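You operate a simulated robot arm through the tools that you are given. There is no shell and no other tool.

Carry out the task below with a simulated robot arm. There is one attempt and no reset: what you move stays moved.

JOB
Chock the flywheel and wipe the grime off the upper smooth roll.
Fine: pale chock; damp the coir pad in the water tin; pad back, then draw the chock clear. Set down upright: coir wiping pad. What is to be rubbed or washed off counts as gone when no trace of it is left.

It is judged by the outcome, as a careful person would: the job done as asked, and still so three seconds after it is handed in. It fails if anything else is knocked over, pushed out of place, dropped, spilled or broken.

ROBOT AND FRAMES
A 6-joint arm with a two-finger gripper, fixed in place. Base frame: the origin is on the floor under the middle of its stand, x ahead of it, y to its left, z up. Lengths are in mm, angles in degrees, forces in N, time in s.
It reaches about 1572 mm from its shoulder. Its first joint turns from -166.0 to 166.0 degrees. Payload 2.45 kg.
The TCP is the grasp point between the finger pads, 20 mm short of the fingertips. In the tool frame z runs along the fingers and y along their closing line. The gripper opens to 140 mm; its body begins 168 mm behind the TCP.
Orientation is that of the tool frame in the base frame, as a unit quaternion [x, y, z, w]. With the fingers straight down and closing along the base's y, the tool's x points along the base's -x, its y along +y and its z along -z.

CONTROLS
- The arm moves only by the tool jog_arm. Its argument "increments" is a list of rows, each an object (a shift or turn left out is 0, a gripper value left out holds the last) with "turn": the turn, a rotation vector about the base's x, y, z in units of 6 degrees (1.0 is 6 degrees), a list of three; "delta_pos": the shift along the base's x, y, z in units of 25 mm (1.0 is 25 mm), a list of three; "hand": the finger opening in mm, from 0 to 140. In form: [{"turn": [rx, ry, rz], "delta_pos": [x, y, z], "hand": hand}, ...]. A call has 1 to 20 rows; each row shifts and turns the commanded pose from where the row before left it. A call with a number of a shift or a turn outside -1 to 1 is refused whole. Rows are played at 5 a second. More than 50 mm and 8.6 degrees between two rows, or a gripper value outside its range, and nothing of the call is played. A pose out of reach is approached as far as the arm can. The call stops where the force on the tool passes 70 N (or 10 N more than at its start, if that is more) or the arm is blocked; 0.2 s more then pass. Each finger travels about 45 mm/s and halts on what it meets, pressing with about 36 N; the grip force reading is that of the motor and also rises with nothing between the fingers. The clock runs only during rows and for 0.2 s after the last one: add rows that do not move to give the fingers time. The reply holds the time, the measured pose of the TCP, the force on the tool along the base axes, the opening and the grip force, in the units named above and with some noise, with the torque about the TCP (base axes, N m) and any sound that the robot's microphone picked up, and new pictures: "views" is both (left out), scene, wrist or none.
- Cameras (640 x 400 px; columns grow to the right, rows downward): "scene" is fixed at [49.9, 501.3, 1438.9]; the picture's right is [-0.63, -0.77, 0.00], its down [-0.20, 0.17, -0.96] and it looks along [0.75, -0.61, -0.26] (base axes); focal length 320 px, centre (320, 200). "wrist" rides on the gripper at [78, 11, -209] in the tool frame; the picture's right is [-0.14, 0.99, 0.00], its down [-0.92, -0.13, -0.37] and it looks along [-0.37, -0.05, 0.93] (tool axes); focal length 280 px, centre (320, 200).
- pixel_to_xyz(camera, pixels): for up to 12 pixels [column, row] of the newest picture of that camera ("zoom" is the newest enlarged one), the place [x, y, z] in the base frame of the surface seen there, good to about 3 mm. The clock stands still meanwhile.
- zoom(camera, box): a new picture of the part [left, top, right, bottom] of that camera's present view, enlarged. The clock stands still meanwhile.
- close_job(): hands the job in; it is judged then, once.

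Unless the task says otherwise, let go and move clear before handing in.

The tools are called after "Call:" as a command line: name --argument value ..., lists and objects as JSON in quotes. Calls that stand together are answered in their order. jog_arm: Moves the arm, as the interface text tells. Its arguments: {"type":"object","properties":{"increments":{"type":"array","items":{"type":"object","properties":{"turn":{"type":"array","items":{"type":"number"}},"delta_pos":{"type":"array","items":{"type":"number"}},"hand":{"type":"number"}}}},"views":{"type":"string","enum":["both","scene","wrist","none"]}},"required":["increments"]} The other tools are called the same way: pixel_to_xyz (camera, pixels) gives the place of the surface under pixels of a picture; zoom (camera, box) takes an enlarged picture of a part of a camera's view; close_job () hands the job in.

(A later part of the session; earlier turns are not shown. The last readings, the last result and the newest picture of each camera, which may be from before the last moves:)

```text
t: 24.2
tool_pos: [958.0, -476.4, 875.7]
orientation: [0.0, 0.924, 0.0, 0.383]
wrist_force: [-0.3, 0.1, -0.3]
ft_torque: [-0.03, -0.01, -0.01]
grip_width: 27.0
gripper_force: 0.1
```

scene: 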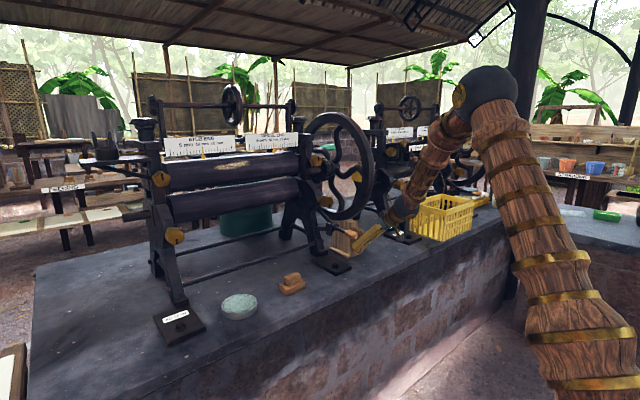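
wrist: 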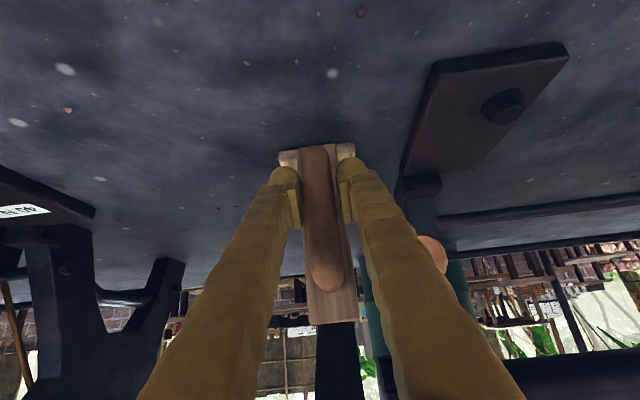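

The grip is released with no residual force. I'll back out along −x.

Call:
jog_arm --increments '[{"delta_pos": [-0.3, 0, 0]}, {"delta_pos": [-0.5, 0, 0]}, {"delta_pos": [-0.5, 0, 0]}, {"delta_pos": [-0.7, 0, 0]}, {"delta_pos": [-1, 0, 0]}, {"delta_pos": [-1, 0, 0]}, {"delta_pos": [-1, 0, 0]}, {"delta_pos": [-1, 0, 0]}]' --views "both"

Call:
zoom --camera "scene" --box '[320, 190, 390, 250]'

```text
t: 26.0
tool_pos: [807.5, -477.3, 874.4]
orientation: [0.0, 0.924, 0.0, 0.382]
wrist_force: [-0.2, 0.8, -0.8]
ft_torque: [0.04, -0.02, -0.01]
grip_width: 27.0
gripper_force: 0.0
```

scene: 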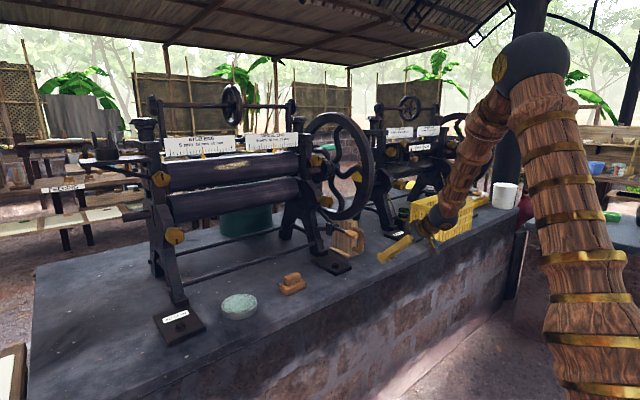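
wrist: 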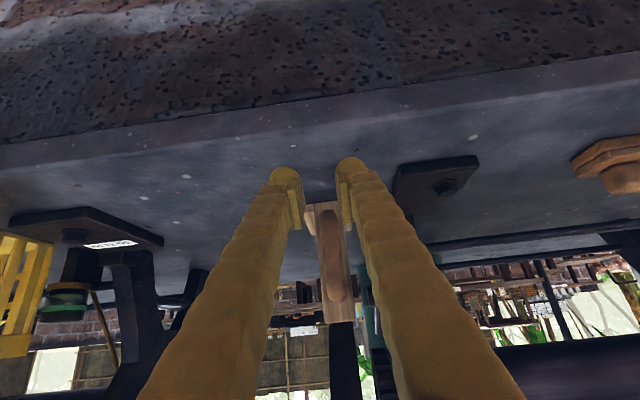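

```text
6.67 times, centred on (355, 220) of scene
```

zoom: 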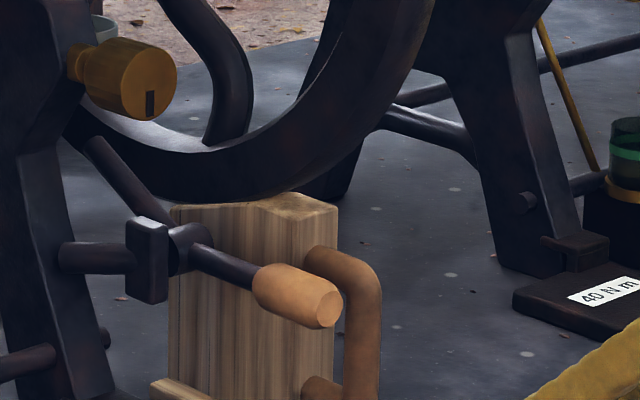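

The chock stands wedged under the rim, handle intact at zoom (345,300). I'll raise the tool clear and measure the roll, grime and ruler plates.

Call:
jog_arm --increments '[{"delta_pos": [-0.8, 0.2, 1], "hand": 60}, {"delta_pos": [-0.8, 0.5, 1], "hand": 80}, {"delta_pos": [-0.6, 0.8, 1]}, {"delta_pos": [-0.5, 1, 1]}, {"delta_pos": [0, 1, 1]}, {"delta_pos": [0, 1, 1]}]' --views "both"

Call:
zoom --camera "scene" --box '[160, 120, 310, 220]'

Call:
pixel_to_xyz --camera "zoom" --pixels '[[250, 150], [250, 170], [250, 190], [250, 210], [250, 230], [310, 145], [310, 160], [310, 180], [310, 200], [310, 220], [400, 150], [400, 200]]'

Call:
pixel_to_xyz --camera "zoom" --pixels '[[252, 180], [275, 180], [300, 175], [330, 165], [355, 165], [280, 165], [330, 152], [260, 195], [340, 175], [300, 160], [300, 190], [370, 155]]'

```text
t: 27.4
tool_pos: [736.4, -362.3, 1024.8]
orientation: [-0.001, 0.924, 0.001, 0.381]
wrist_force: [0.7, -0.4, 0.2]
ft_torque: [0.0, -0.04, 0.02]
grip_width: 79.9
gripper_force: 0.1
```

scene: 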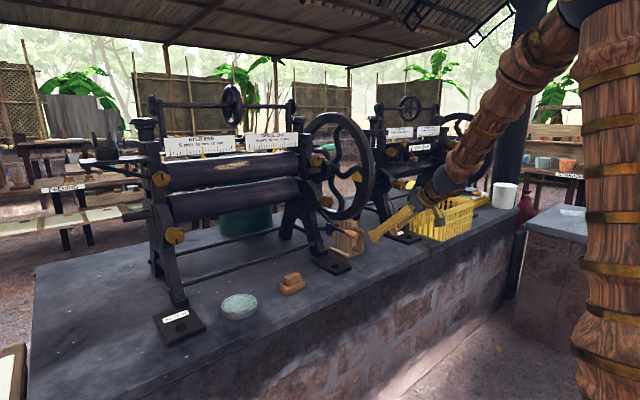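
wrist: 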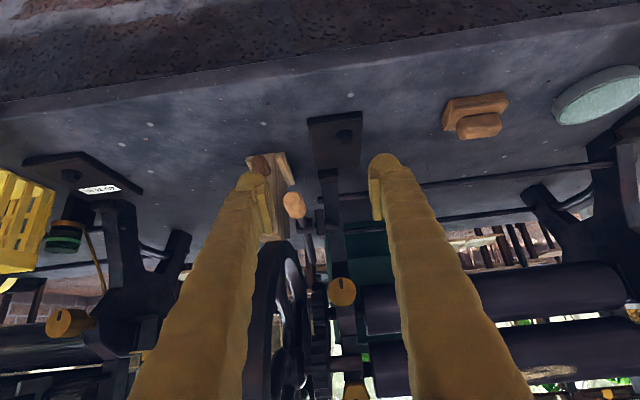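

```text
4.00 times, centred on (235, 170) of scene
```

zoom: 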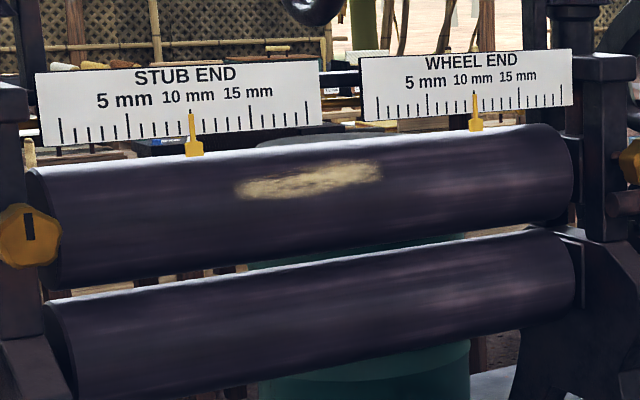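

```text
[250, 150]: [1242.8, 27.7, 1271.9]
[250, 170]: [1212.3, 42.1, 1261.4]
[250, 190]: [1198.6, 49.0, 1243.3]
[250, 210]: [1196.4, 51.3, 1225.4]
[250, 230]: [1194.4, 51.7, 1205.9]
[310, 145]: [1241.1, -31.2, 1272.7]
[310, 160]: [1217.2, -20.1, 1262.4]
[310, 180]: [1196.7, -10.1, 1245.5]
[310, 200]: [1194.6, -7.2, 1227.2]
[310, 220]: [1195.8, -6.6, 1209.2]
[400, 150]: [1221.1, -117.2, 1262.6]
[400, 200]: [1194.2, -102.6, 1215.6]
```

```text
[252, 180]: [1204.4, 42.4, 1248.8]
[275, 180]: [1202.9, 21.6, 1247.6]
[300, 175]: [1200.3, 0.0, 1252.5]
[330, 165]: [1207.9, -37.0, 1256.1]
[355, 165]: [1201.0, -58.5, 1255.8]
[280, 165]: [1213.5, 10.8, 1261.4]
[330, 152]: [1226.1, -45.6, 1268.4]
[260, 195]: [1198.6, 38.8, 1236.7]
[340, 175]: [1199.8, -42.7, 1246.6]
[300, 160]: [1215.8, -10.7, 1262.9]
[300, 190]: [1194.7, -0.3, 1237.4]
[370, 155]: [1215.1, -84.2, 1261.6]
```

The roll's axis is near (1250,1217) with R≈56, and the grime spans y≈-85…60 at 18°–55° above horizontal on the front. I'll measure the rulers, pointers, supports and the pad from nearer.

Call:
pixel_to_xyz --camera "zoom" --pixels '[[100, 80], [100, 135], [300, 110], [194, 120], [194, 150], [400, 100], [475, 105], [475, 128], [560, 90], [30, 155], [20, 235], [600, 120]]'

Call:
zoom --camera "wrist" --box '[420, 60, 540, 160]'

Call:
pixel_to_xyz --camera "wrist" --pixels '[[445, 105], [446, 125], [460, 130], [470, 135], [490, 132], [500, 122], [475, 118], [490, 115], [505, 100], [480, 98], [460, 105], [478, 125]]'

```text
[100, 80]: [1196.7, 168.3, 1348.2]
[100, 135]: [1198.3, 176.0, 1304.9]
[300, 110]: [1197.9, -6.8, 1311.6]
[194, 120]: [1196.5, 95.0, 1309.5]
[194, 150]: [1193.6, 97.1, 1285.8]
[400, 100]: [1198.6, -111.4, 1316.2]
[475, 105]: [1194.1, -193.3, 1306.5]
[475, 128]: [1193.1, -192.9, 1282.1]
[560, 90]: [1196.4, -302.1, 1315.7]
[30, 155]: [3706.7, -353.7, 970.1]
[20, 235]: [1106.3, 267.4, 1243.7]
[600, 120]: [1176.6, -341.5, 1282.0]
```

```text
4.00 times, centred on (480, 110) of wrist
```

zoom: 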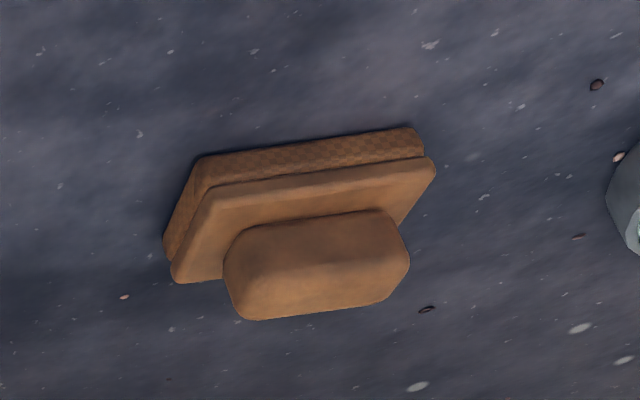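

```text
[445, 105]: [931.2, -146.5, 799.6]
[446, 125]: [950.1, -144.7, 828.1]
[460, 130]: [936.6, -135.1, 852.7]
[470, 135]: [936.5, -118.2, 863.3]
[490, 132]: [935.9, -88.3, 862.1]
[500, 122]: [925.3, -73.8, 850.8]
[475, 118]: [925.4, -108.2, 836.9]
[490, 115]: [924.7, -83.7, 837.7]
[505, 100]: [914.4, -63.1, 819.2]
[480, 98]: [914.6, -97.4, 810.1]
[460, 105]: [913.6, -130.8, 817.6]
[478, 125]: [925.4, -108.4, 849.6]
```

The rulers hang in the plane x≈1197 with bottoms at z≈1303 and pointers down to z≈1282 at y≈97 and −193, so the pad must be gripped along its length (closing along y) to stay below them. I'll bring the tool upright over the pad and tin for a top view.

Call:
jog_arm --increments '[{"turn": [0, 0.9375, 0], "delta_pos": [0, 1, 0.2]}, {"turn": [0, 0.9375, 0], "delta_pos": [0, 1, 0.2]}, {"turn": [0, 0.9375, 0], "delta_pos": [0, 1, 0.2]}, {"turn": [0, 0.9375, 0], "delta_pos": [0, 1, 0.2]}, {"turn": [0, 0.9375, 0], "delta_pos": [0, 1, 0]}, {"turn": [0, 0.9375, 0], "delta_pos": [0, 1, 0]}, {"turn": [0, 0.9375, 0], "delta_pos": [0, 1, 0]}, {"turn": [0, 0.9375, 0], "delta_pos": [0.5, 1, 0]}, {"delta_pos": [0.7, 1, 0]}, {"delta_pos": [0.7, 1, -0.3]}, {"delta_pos": [0.7, 1, -0.3]}, {"delta_pos": [0.7, 1, -0.3]}, {"delta_pos": [0.7, 1, -0.3]}, {"delta_pos": [0.7, 1, -0.3]}, {}]' --views "both"

```text
t: 30.6
tool_pos: [857.0, -11.8, 1006.3]
orientation: [0.0, 1.0, 0.0, 0.001]
wrist_force: [-0.5, 0.3, -0.1]
ft_torque: [0.0, 0.0, 0.0]
grip_width: 79.8
gripper_force: 0.1
```

scene: 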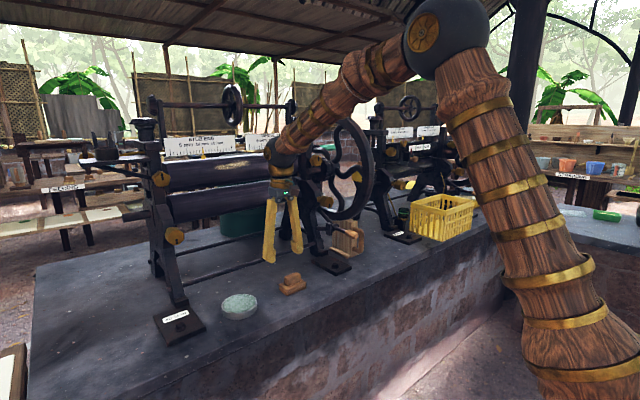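
wrist: 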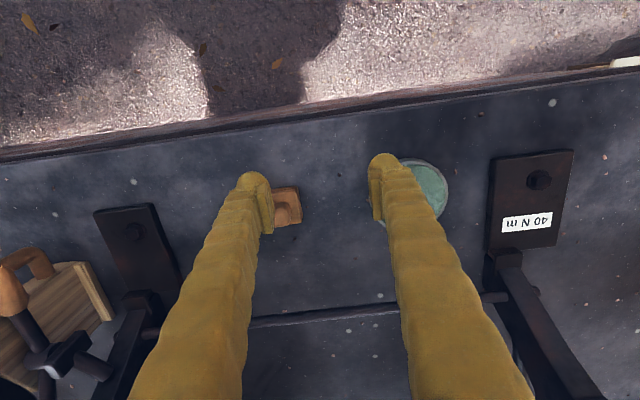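

The fingers cover the pad and tin here; I'll shift over the pad with the fingers wide open to see it between them.

Call:
jog_arm --increments '[{"delta_pos": [0, -0.9, 0], "hand": 140}, {"delta_pos": [0, -0.9, 0]}, {"delta_pos": [0, -0.9, 0]}, {"delta_pos": [0, -0.9, 0]}, {}]' --views "wrist"

Call:
zoom --camera "wrist" --box '[240, 150, 400, 250]'

```text
t: 31.8
tool_pos: [855.4, -103.8, 1005.2]
orientation: [0.0, 1.0, 0.0, -0.001]
wrist_force: [1.2, -0.7, 0.2]
ft_torque: [-0.02, 0.01, -0.01]
grip_width: 140.2
gripper_force: 0.1
```

wrist: 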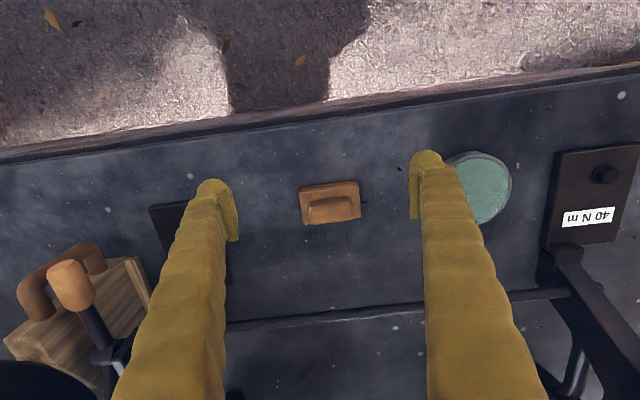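

```text
4.00 times, centred on (320, 200) of wrist
```

zoom: 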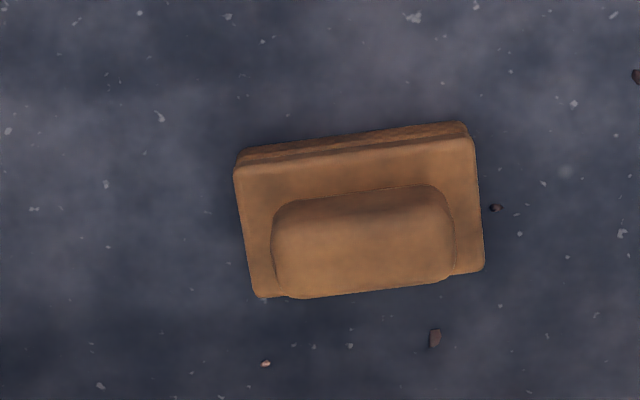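

The pad's long edges tilt ~7° in this picture, which matches the camera's own roll, so the pad is aligned with base y. I'll measure its corners and grip.

Call:
pixel_to_xyz --camera "zoom" --pixels '[[242, 180], [468, 145], [255, 290], [478, 265], [275, 250], [448, 235], [360, 245], [362, 215], [362, 285], [300, 265], [430, 205], [262, 220]]'

Call:
pixel_to_xyz --camera "zoom" --pixels '[[355, 200], [355, 190], [355, 170], [355, 150], [355, 140], [282, 245], [290, 240], [452, 215], [440, 210], [300, 290], [430, 278], [362, 293]]'

```text
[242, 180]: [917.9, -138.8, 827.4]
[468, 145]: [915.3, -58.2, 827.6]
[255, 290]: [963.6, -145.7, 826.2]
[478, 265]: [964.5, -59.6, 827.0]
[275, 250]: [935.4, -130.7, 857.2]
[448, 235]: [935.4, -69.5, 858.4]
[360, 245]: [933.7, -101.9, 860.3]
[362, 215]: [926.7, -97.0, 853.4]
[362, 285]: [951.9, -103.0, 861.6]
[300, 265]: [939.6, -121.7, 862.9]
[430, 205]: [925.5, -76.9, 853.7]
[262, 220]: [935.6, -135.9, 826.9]
```

```text
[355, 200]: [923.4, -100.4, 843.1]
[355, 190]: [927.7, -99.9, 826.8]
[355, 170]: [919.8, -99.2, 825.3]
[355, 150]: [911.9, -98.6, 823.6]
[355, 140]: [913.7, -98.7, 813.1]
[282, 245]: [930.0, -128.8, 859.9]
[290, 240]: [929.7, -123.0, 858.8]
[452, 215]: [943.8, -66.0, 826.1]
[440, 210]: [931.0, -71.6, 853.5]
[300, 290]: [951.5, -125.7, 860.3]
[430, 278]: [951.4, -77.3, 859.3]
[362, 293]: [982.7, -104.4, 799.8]
```

The pad is 55×88 mm centred at (939.5,−101), base top z≈827, grip 62 mm long in y and 31 mm in x up to z≈861. I'll also measure the tin's rim and the grime outline before gripping.

Call:
zoom --camera "scene" --box '[215, 285, 265, 325]'

Call:
pixel_to_xyz --camera "zoom" --pixels '[[80, 185], [85, 200], [300, 85], [330, 88], [530, 160], [515, 175], [310, 190], [310, 295], [310, 310], [200, 290], [450, 260], [310, 335]]'

Call:
pixel_to_xyz --camera "wrist" --pixels '[[487, 155], [487, 160], [508, 170], [511, 185], [507, 205], [495, 218], [485, 222], [475, 157], [490, 190], [500, 160], [470, 158], [480, 180]]'

Call:
zoom --camera "wrist" --box '[430, 130, 540, 240]'

```text
10.00 times, centred on (240, 305) of scene
```

zoom: 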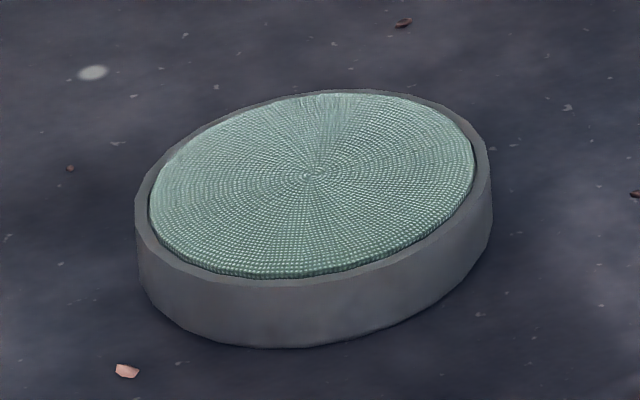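

```text
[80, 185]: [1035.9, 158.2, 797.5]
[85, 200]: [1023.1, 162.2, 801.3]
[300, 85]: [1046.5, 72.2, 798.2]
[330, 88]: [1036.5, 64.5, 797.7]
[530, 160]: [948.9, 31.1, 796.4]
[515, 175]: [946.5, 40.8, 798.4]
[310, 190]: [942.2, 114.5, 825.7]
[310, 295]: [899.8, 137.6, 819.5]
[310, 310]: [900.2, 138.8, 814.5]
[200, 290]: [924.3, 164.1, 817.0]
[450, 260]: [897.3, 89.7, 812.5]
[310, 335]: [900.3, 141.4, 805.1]
```

```text
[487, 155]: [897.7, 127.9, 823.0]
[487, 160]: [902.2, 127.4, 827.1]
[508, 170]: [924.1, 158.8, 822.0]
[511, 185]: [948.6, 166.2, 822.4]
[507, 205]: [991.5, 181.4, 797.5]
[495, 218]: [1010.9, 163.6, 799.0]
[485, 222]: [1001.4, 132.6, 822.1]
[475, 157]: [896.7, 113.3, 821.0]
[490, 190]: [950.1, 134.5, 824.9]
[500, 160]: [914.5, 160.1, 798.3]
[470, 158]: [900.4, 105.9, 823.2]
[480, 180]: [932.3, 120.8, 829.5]
```

```text
3.64 times, centred on (485, 185) of wrist
```

zoom: 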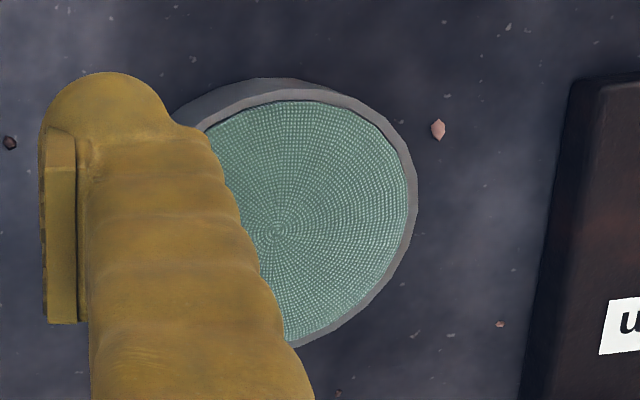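

The disc in the near tin has a woven-looking texture rather than clear water, so before committing I'll check the other containers (white bucket at (505,195), items on the far counter, the tub at (245,222), green cup at (403,213)).

Call:
zoom --camera "scene" --box '[485, 170, 535, 220]'

Call:
zoom --camera "scene" --box '[540, 190, 640, 250]'

Call:
zoom --camera "scene" --box '[200, 190, 320, 260]'

Call:
zoom --camera "scene" --box '[520, 130, 640, 200]'

Call:
zoom --camera "scene" --box '[380, 190, 490, 250]'

Call:
pixel_to_xyz --camera "scene" --pixels '[[505, 195], [573, 212], [608, 216], [403, 213], [245, 222], [567, 166], [595, 170], [543, 160]]'

```text
8.00 times, centred on (510, 195) of scene
```

zoom: 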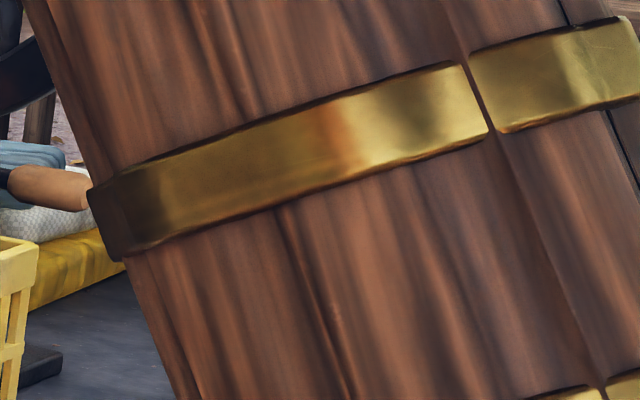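

```text
6.40 times, centred on (590, 220) of scene
```

zoom: 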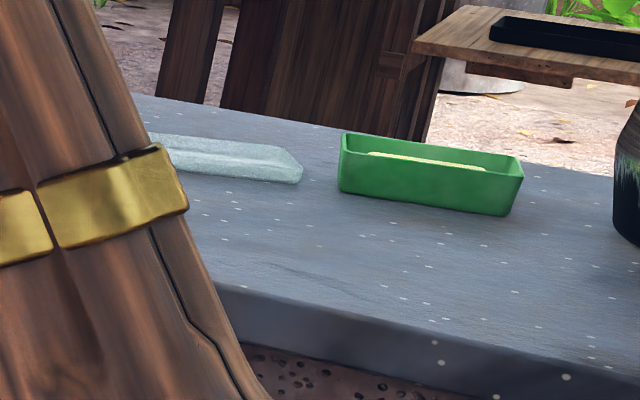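

```text
5.33 times, centred on (260, 225) of scene
```

zoom: 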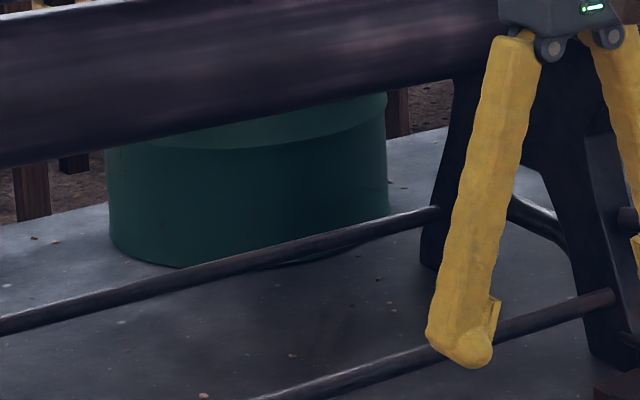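

```text
5.33 times, centred on (580, 165) of scene
```

zoom: 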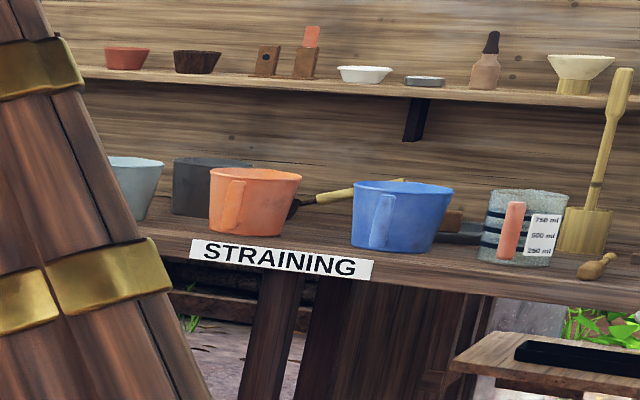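

```text
5.82 times, centred on (435, 220) of scene
```

zoom: 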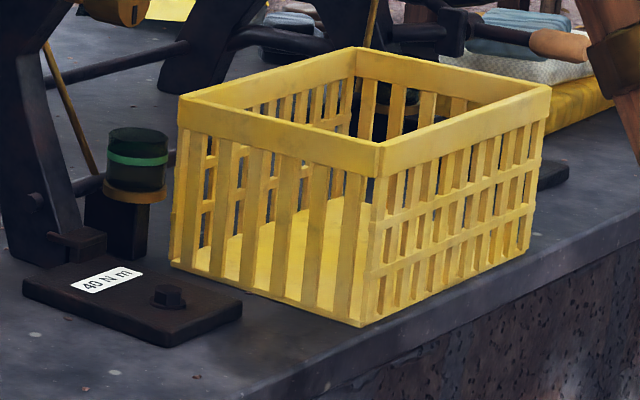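

```text
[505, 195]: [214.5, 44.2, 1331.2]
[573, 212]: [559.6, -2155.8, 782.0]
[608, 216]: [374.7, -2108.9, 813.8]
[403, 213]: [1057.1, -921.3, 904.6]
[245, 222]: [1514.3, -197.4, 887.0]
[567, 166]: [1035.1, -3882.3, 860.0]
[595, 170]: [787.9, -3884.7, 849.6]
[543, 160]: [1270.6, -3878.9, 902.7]
```

The other vessels are far out of reach, so the near shallow tin beside the pad is the water tin (centre ≈(947,116), R≈51, rim z≈823, pale surface z≈825–829). I'll move over it for a precise look at its level against the rim.

Call:
jog_arm --increments '[{"delta_pos": [0, 1, 0]}, {"delta_pos": [0, 1, 0]}, {"delta_pos": [0, 1, 0]}, {"delta_pos": [0, 1, 0]}, {"delta_pos": [0, 1, 0]}, {"delta_pos": [0, 1, 0]}, {"delta_pos": [0, 1, 0]}, {"delta_pos": [0, 1, 0]}, {"delta_pos": [0, 0.76, 0]}, {}]' --views "wrist"

Call:
zoom --camera "wrist" --box '[260, 150, 380, 240]'

```text
t: 34.0
tool_pos: [857.4, 115.0, 1008.8]
orientation: [-0.001, 1.0, -0.001, 0.0]
wrist_force: [0.0, 0.1, -0.6]
ft_torque: [-0.02, 0.01, 0.0]
grip_width: 140.1
gripper_force: 0.0
```

wrist: 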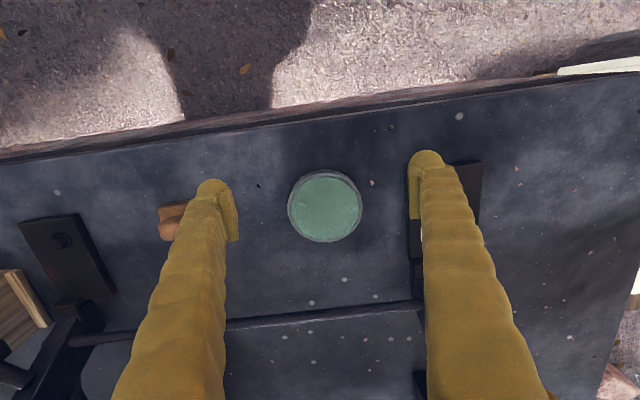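

```text
4.44 times, centred on (320, 195) of wrist
```

zoom: 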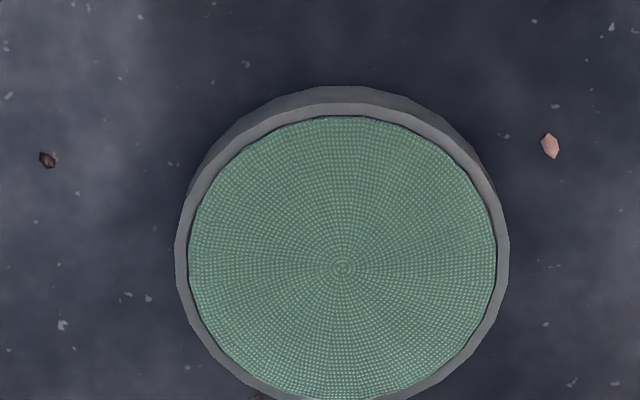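

Call:
pixel_to_xyz --camera "zoom" --pixels '[[342, 265], [345, 110], [345, 125], [183, 270], [197, 270], [502, 245], [490, 250], [250, 200], [440, 200], [342, 350], [342, 180], [230, 370]]'

Call:
zoom --camera "wrist" --box '[280, 165, 370, 250]'

Call:
pixel_to_xyz --camera "wrist" --pixels '[[290, 210], [361, 203], [325, 173], [322, 240], [325, 207], [300, 185], [350, 185], [305, 232], [347, 230], [328, 176], [324, 236], [294, 210]]'

```text
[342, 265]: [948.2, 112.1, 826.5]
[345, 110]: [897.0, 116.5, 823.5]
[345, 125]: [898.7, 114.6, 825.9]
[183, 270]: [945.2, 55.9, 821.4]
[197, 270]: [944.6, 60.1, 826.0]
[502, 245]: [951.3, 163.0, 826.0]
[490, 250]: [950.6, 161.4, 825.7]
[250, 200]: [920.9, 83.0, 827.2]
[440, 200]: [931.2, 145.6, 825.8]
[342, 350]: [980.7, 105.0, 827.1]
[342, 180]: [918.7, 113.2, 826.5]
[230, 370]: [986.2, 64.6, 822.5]
```

```text
4.71 times, centred on (325, 208) of wrist
```

zoom: 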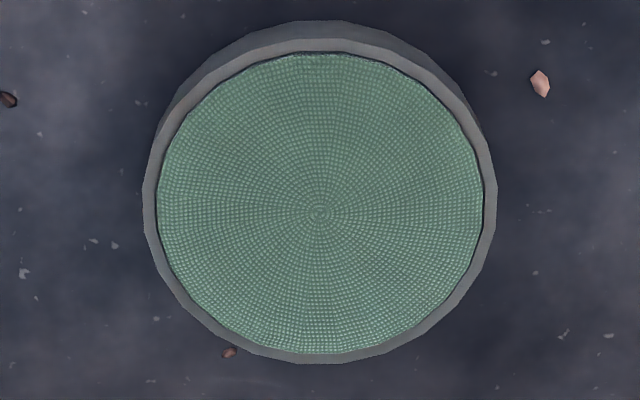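

```text
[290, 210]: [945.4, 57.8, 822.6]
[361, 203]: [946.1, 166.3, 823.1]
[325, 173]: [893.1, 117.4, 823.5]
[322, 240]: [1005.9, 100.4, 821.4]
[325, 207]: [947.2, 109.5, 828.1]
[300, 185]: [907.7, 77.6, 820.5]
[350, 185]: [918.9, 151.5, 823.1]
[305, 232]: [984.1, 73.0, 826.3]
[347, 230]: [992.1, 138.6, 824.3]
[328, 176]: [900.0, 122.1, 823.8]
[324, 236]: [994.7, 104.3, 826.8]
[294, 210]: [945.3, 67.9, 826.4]
```

The tin is centred at (948.5,111), R≈55, its pale surface at z≈826.5 and rim at z≈822.5. Now I'll go back over the pad at (939.5,−100.5) and descend to look before gripping.

Call:
jog_arm --increments '[{"delta_pos": [0.365, -0.958, 0], "hand": 100}, {"delta_pos": [0.365, -0.958, 0]}, {"delta_pos": [0.365, -0.958, 0]}, {"delta_pos": [0.365, -0.958, 0]}, {"delta_pos": [0.365, -0.958, 0]}, {"delta_pos": [0.365, -0.958, 0]}, {"delta_pos": [0.365, -0.958, 0]}, {"delta_pos": [0.365, -0.958, 0]}, {"delta_pos": [0.365, -0.958, 0]}, {"delta_pos": [0, 0, -1]}, {"delta_pos": [0, 0, -1]}, {"delta_pos": [0, 0, -1]}, {"delta_pos": [0, 0, -0.6]}, {}]' --views "both"

```text
t: 37.0
tool_pos: [937.9, -101.1, 916.5]
orientation: [0.0, 1.0, 0.0, 0.0]
wrist_force: [-0.9, -0.6, 0.3]
ft_torque: [-0.01, 0.01, -0.02]
grip_width: 100.1
gripper_force: 0.2
```

scene: 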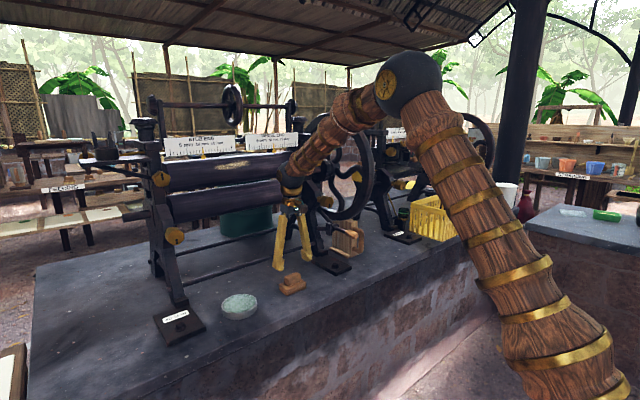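
wrist: 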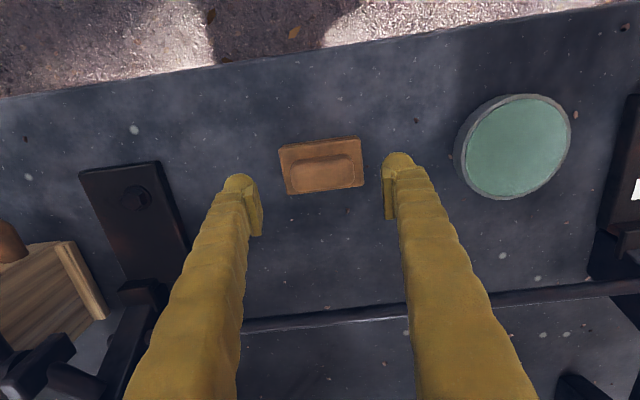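

The pad is centred between the fingers at wrist (321,165). I'll re-measure its grip from this nearer view.

Call:
zoom --camera "wrist" --box '[265, 125, 385, 205]'

Call:
pixel_to_xyz --camera "wrist" --pixels '[[293, 175], [353, 168], [322, 160], [322, 180], [322, 186], [283, 165], [362, 155], [322, 145], [295, 190], [360, 184], [290, 175], [357, 168]]'

```text
5.00 times, centred on (325, 165) of wrist
```

zoom: 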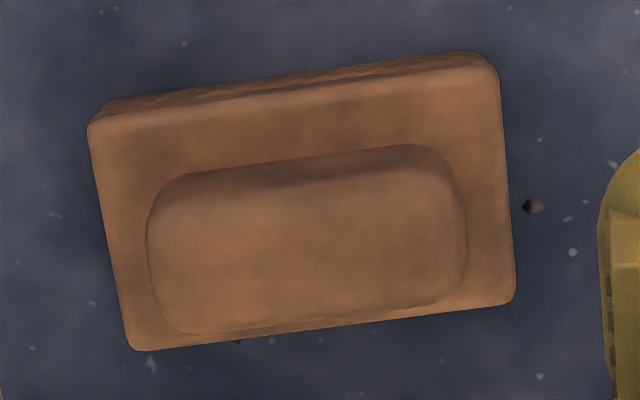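

```text
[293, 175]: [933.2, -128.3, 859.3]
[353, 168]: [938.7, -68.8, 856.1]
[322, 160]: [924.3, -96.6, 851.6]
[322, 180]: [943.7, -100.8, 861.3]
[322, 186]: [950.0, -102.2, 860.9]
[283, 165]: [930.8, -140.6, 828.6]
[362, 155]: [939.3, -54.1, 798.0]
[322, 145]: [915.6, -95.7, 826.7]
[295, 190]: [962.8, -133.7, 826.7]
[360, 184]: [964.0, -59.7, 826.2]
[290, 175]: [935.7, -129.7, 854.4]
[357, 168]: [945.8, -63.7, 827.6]
```

The grip ends at y≈−130 and −68; I'm well centred. I'll descend to TCP z≈852 so the fingertips sit just above the pad's base.

Call:
jog_arm --increments '[{"delta_pos": [0.03, 0.02, -0.8]}, {"delta_pos": [0, 0, -0.8]}, {"delta_pos": [0, 0, -0.6]}, {"delta_pos": [0, 0, -0.38]}, {}]' --views "both"

Call:
zoom --camera "scene" --box '[260, 240, 330, 300]'

```text
t: 38.2
tool_pos: [938.5, -100.3, 853.7]
orientation: [0.0, 1.0, 0.0, 0.0]
wrist_force: [-0.6, 0.0, 0.2]
ft_torque: [-0.04, 0.02, -0.04]
grip_width: 100.0
gripper_force: 0.0
```

scene: 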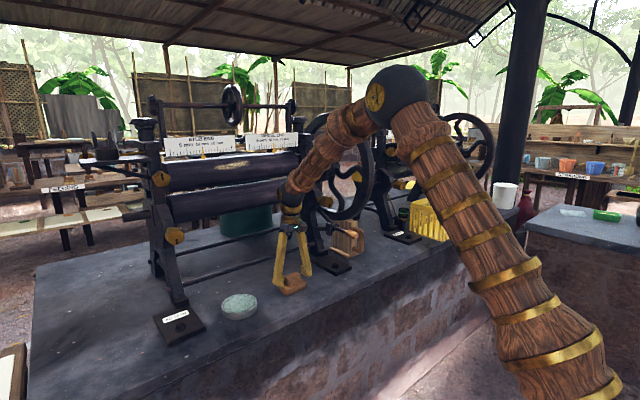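
wrist: 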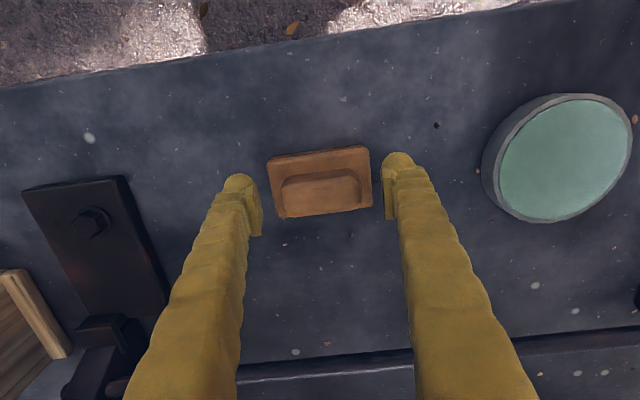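

```text
6.67 times, centred on (295, 270) of scene
```

zoom: 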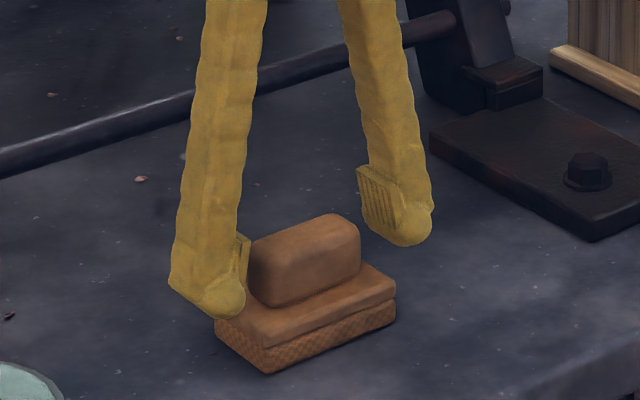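

The fingers straddle the grip with tips just above the base. I'll close on it.

Call:
jog_arm --increments '[{"hand": 75}, {"hand": 60}, {"hand": 45}, {"hand": 45}, {"hand": 45}, {"hand": 45}]' --views "both"

Call:
zoom --camera "scene" --box '[260, 240, 330, 300]'

```text
t: 39.6
tool_pos: [938.5, -100.1, 854.0]
orientation: [0.0, 1.0, 0.0, 0.0]
wrist_force: [-0.8, 1.0, 2.3]
ft_torque: [0.05, -0.01, 0.01]
grip_width: 64.2
gripper_force: 36.1
```

scene: 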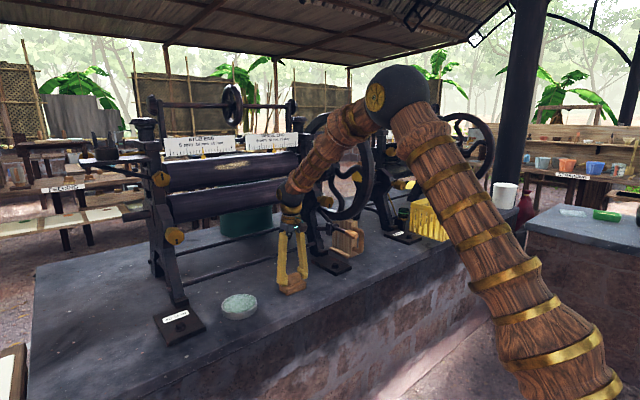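
wrist: 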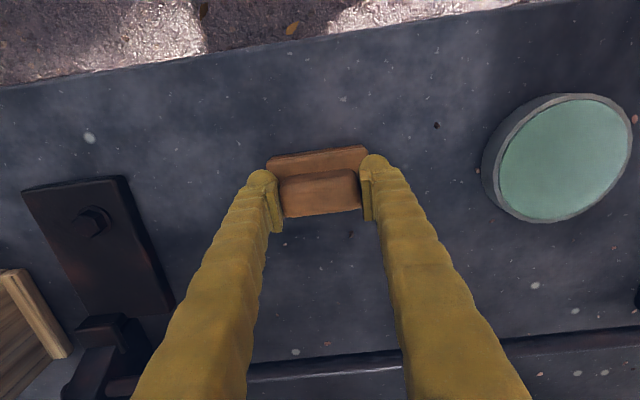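

```text
6.67 times, centred on (295, 270) of scene
```

zoom: 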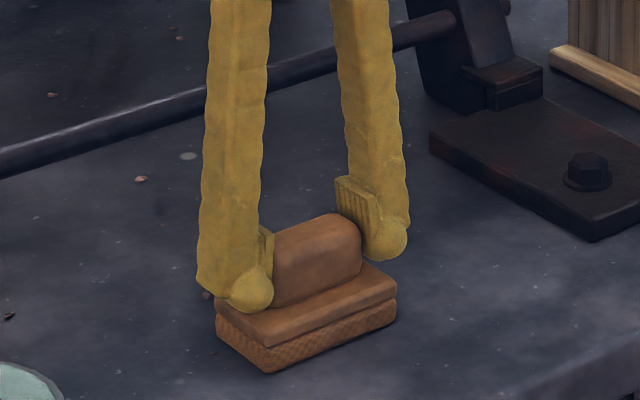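

The pad is held at 64 mm with 36 N; its sole is 54 mm beyond the TCP. I'll lift it and carry it over the tin.

Call:
jog_arm --increments '[{"delta_pos": [0, 0, 0.4]}, {"delta_pos": [0, 0, 0.8]}, {"delta_pos": [0, 0, 1]}, {"delta_pos": [0, 0, 0.8]}, {"delta_pos": [0.04, 0.85, 0]}, {"delta_pos": [0.04, 0.85, 0]}, {"delta_pos": [0.04, 0.85, 0]}, {"delta_pos": [0.04, 0.85, 0]}, {"delta_pos": [0.04, 0.85, 0]}, {"delta_pos": [0.04, 0.85, 0]}, {"delta_pos": [0.04, 0.85, 0]}, {"delta_pos": [0.04, 0.85, 0]}, {"delta_pos": [0.04, 0.85, 0]}, {"delta_pos": [0, 0.83, 0]}, {}]' --views "both"

```text
t: 42.8
tool_pos: [950.0, 112.5, 928.4]
orientation: [0.0, 1.0, -0.001, 0.0]
wrist_force: [0.1, 0.3, -0.4]
ft_torque: [0.04, 0.0, -0.03]
grip_width: 63.7
gripper_force: 36.2
```

scene: 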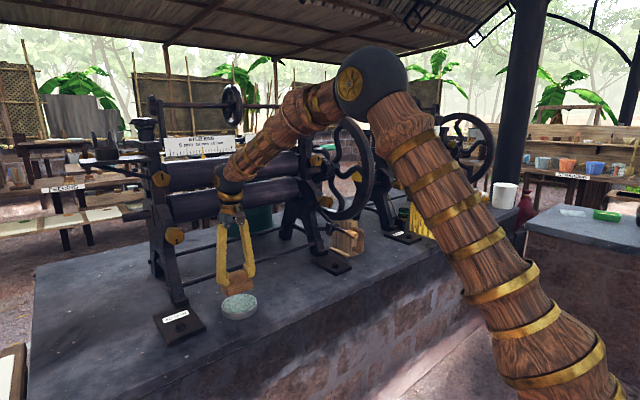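
wrist: 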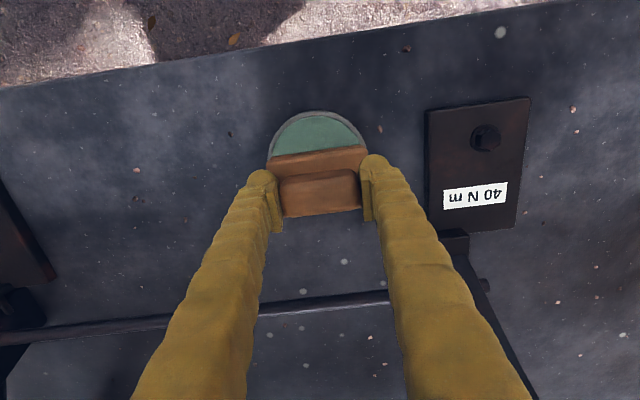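

The pad hangs square above the tin (wrist (318,150)). I'll lower to just above the surface, then creep down watching the force.

Call:
jog_arm --increments '[{"delta_pos": [-0.04, 0, -0.8]}, {"delta_pos": [0, 0, -0.6]}, {"delta_pos": [0, 0, -0.3]}, {}]' --views "scene"

Call:
zoom --camera "scene" --box '[205, 265, 275, 325]'

```text
t: 43.8
tool_pos: [945.9, 111.9, 885.6]
orientation: [0.0, 1.0, 0.0, -0.001]
wrist_force: [0.7, 0.7, 0.0]
ft_torque: [0.0, 0.0, -0.01]
grip_width: 64.0
gripper_force: 36.0
```

scene: 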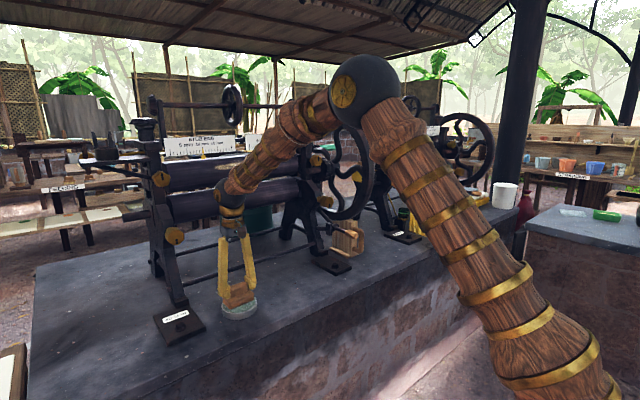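

```text
6.67 times, centred on (240, 295) of scene
```

zoom: 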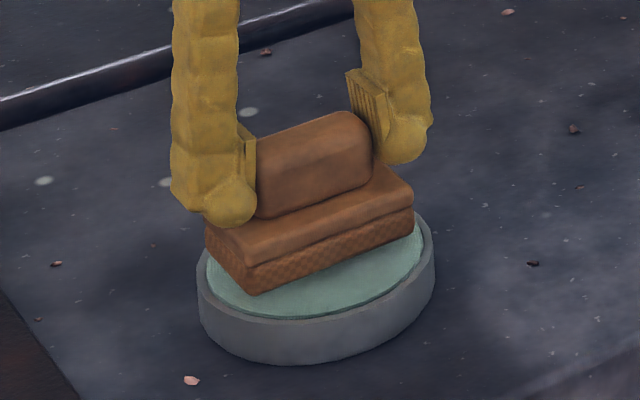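

The pad hovers a few mm above the surface and sits within the rim. I'll lower in ~2 mm steps.

Call:
jog_arm --increments '[{"delta_pos": [0, 0, -0.08]}, {"delta_pos": [0, 0, -0.08]}, {}]' --views "none"

Call:
jog_arm --increments '[{"delta_pos": [0, 0, -0.08]}, {}, {}]' --views "scene"

Call:
zoom --camera "scene" --box '[205, 265, 275, 325]'

```text
t: 44.6
tool_pos: [945.9, 111.5, 881.1]
orientation: [0.0, 1.0, 0.0, 0.0]
wrist_force: [-0.3, -0.5, -0.8]
ft_torque: [0.0, 0.02, 0.02]
grip_width: 64.1
gripper_force: 36.2
```

```text
t: 45.4
tool_pos: [947.6, 111.9, 881.6]
orientation: [0.001, 1.0, 0.001, 0.001]
wrist_force: [-0.8, 2.2, 17.6]
ft_torque: [0.04, 0.34, -0.03]
grip_width: 63.9
gripper_force: 35.7
```

scene: 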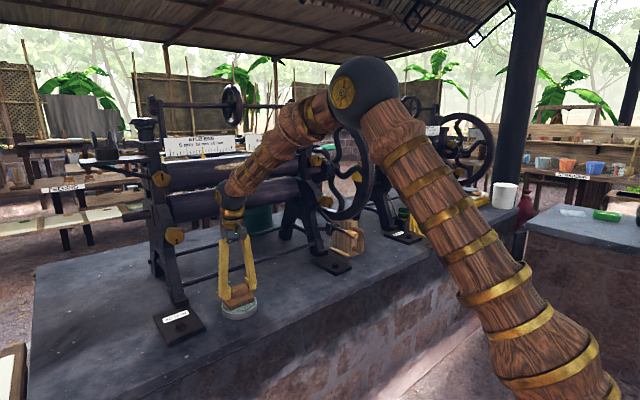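

```text
6.67 times, centred on (240, 295) of scene
```

zoom: 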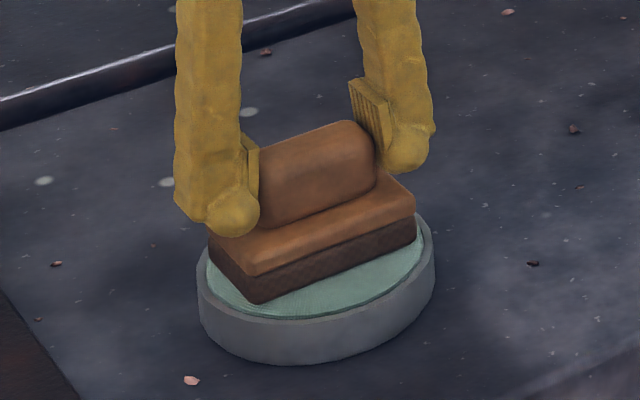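

The surface took 17 N and the coir layer has turned visibly darker at zoom (320,265): it's damp. I'll lift straight up and check it.

Call:
jog_arm --increments '[{}, {}, {"delta_pos": [0, 0, 0.2]}, {"delta_pos": [0, 0, 0.6]}, {"delta_pos": [0, 0, 0.8]}, {"delta_pos": [0, 0, 0.8]}, {}]' --views "both"

Call:
zoom --camera "scene" --box '[205, 245, 275, 325]'

```text
t: 47.0
tool_pos: [947.0, 113.1, 938.5]
orientation: [0.0, 1.0, 0.0, 0.0]
wrist_force: [-0.1, 0.3, -0.3]
ft_torque: [0.03, 0.03, -0.04]
grip_width: 63.9
gripper_force: 35.9
```

scene: 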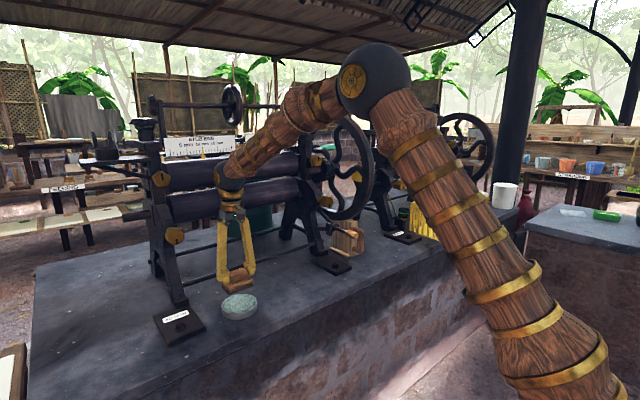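
wrist: 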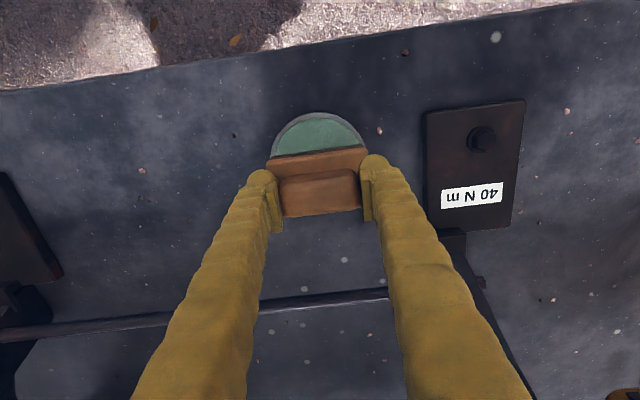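

```text
5.00 times, centred on (240, 285) of scene
```

zoom: 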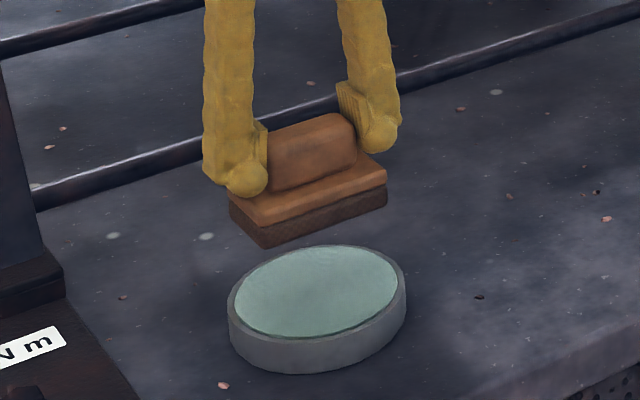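

The coir is dark and damp and the tin hasn't moved. Before approaching the roll I'll check what else is near it (top bar, handwheel) and raise the pad to a staging pose tilted 50° in front of the grime.

Call:
pixel_to_xyz --camera "scene" --pixels '[[233, 90], [232, 118], [200, 105], [270, 105], [155, 110], [290, 105], [150, 150], [160, 180], [240, 178], [300, 160], [310, 150], [325, 163]]'

Call:
jog_arm --increments '[{"turn": [0, -0.521, 0], "delta_pos": [0.0, -0.32, 0.978]}, {"turn": [0, -0.521, 0], "delta_pos": [0.0, -0.32, 0.978]}, {"turn": [0, -0.521, 0], "delta_pos": [0.0, -0.32, 0.978]}, {"turn": [0, -0.521, 0], "delta_pos": [0.0, -0.32, 0.978]}, {"turn": [0, -0.521, 0], "delta_pos": [0.0, -0.32, 0.978]}, {"turn": [0, -0.521, 0], "delta_pos": [0.0, -0.32, 0.978]}, {"turn": [0, -0.521, 0], "delta_pos": [0.0, -0.32, 0.978]}, {"turn": [0, -0.521, 0], "delta_pos": [0.0, -0.32, 0.978]}, {"turn": [0, -0.521, 0], "delta_pos": [0.0, -0.32, 0.978]}, {"turn": [0, -0.521, 0], "delta_pos": [0.0, -0.32, 0.978]}, {"turn": [0, -0.521, 0], "delta_pos": [0.0, -0.32, 0.978]}, {"turn": [0, -0.521, 0], "delta_pos": [0.0, -0.32, 0.978]}, {"turn": [0, -0.521, 0], "delta_pos": [0.0, -0.32, 0.978]}, {"turn": [0, -0.521, 0], "delta_pos": [0.0, -0.32, 0.978]}, {"turn": [0, -0.521, 0], "delta_pos": [0.0, -0.32, 0.978]}, {"turn": [0, -0.521, 0], "delta_pos": [0.0, -0.32, 0.978]}, {}]' --views "both"

```text
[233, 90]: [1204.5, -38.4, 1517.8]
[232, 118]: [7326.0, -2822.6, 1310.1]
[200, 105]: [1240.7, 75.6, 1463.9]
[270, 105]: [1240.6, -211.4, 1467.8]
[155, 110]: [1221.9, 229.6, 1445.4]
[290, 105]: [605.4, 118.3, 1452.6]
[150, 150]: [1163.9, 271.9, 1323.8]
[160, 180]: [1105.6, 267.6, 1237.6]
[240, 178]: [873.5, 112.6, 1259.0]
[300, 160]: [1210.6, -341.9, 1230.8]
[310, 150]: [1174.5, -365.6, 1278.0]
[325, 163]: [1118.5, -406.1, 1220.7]
```

```text
t: 50.6
tool_pos: [948.2, -18.1, 1331.9]
orientation: [0.0, 0.906, 0.0, 0.423]
wrist_force: [0.4, -0.4, -0.6]
ft_torque: [0.02, 0.02, -0.01]
grip_width: 64.0
gripper_force: 35.9
```

scene: 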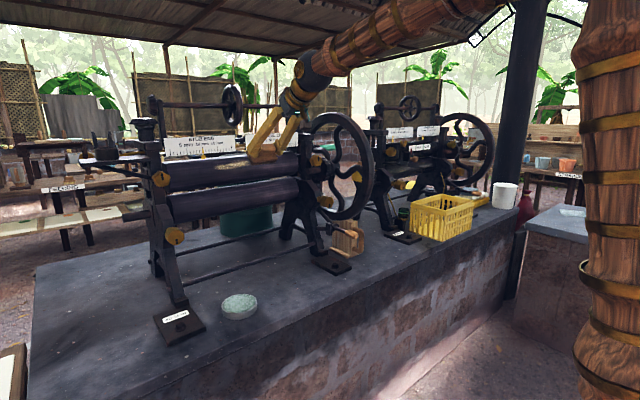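
wrist: 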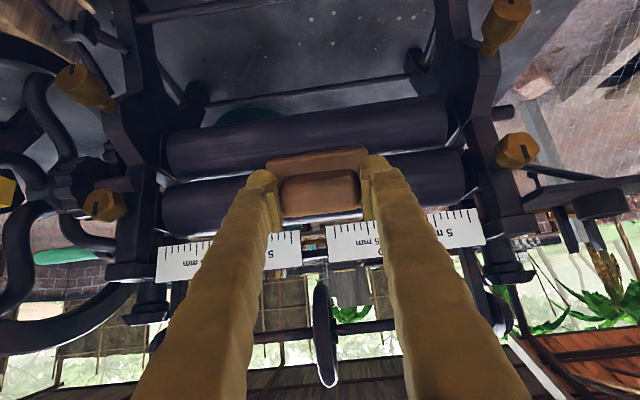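

The tool is at 40° elevation with the pad facing the roll. I'll close to a ~19 mm standoff from the roll surface.

Call:
jog_arm --increments '[{"delta_pos": [0.788, 0, -0.15]}, {"delta_pos": [0.788, 0, -0.15]}, {"delta_pos": [0.788, 0, -0.15]}, {"delta_pos": [0.788, 0, -0.15]}, {"delta_pos": [0.788, 0, -0.15]}, {"delta_pos": [0.788, 0, -0.15]}, {"delta_pos": [0.788, 0, -0.15]}, {"delta_pos": [0.788, 0, -0.15]}, {"delta_pos": [0.788, 0, -0.15]}, {"delta_pos": [0.788, 0, -0.15]}, {}]' --views "both"

Call:
zoom --camera "scene" --box '[160, 110, 320, 220]'

```text
t: 53.0
tool_pos: [1143.3, -17.2, 1294.3]
orientation: [0.0, 0.906, 0.0, 0.423]
wrist_force: [-0.2, -0.4, 0.1]
ft_torque: [-0.01, 0.02, -0.02]
grip_width: 63.8
gripper_force: 36.5
```

scene: 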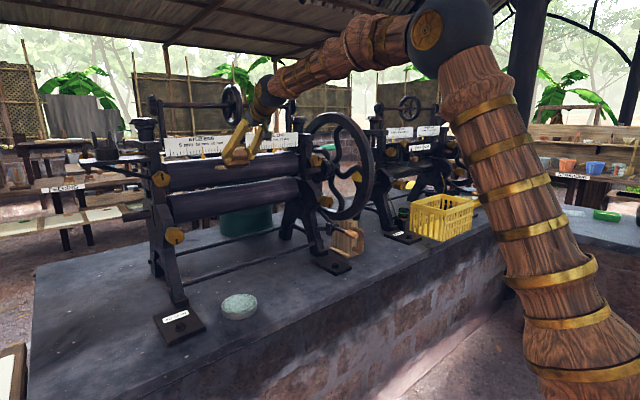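
wrist: 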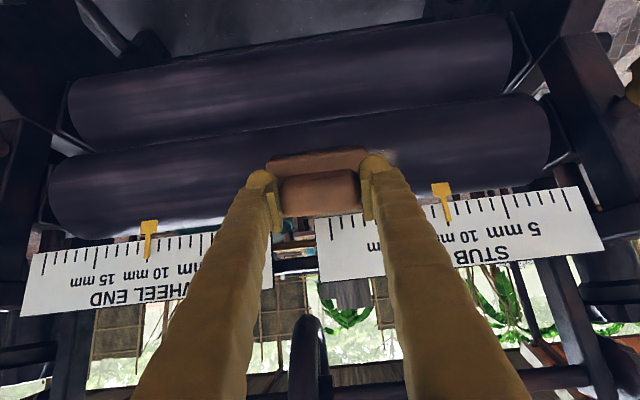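

```text
3.64 times, centred on (240, 165) of scene
```

zoom: 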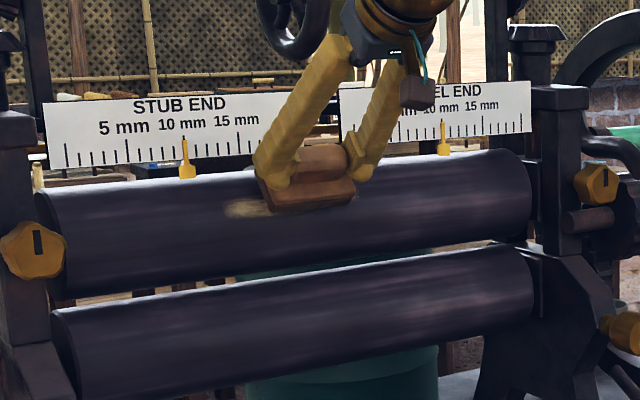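

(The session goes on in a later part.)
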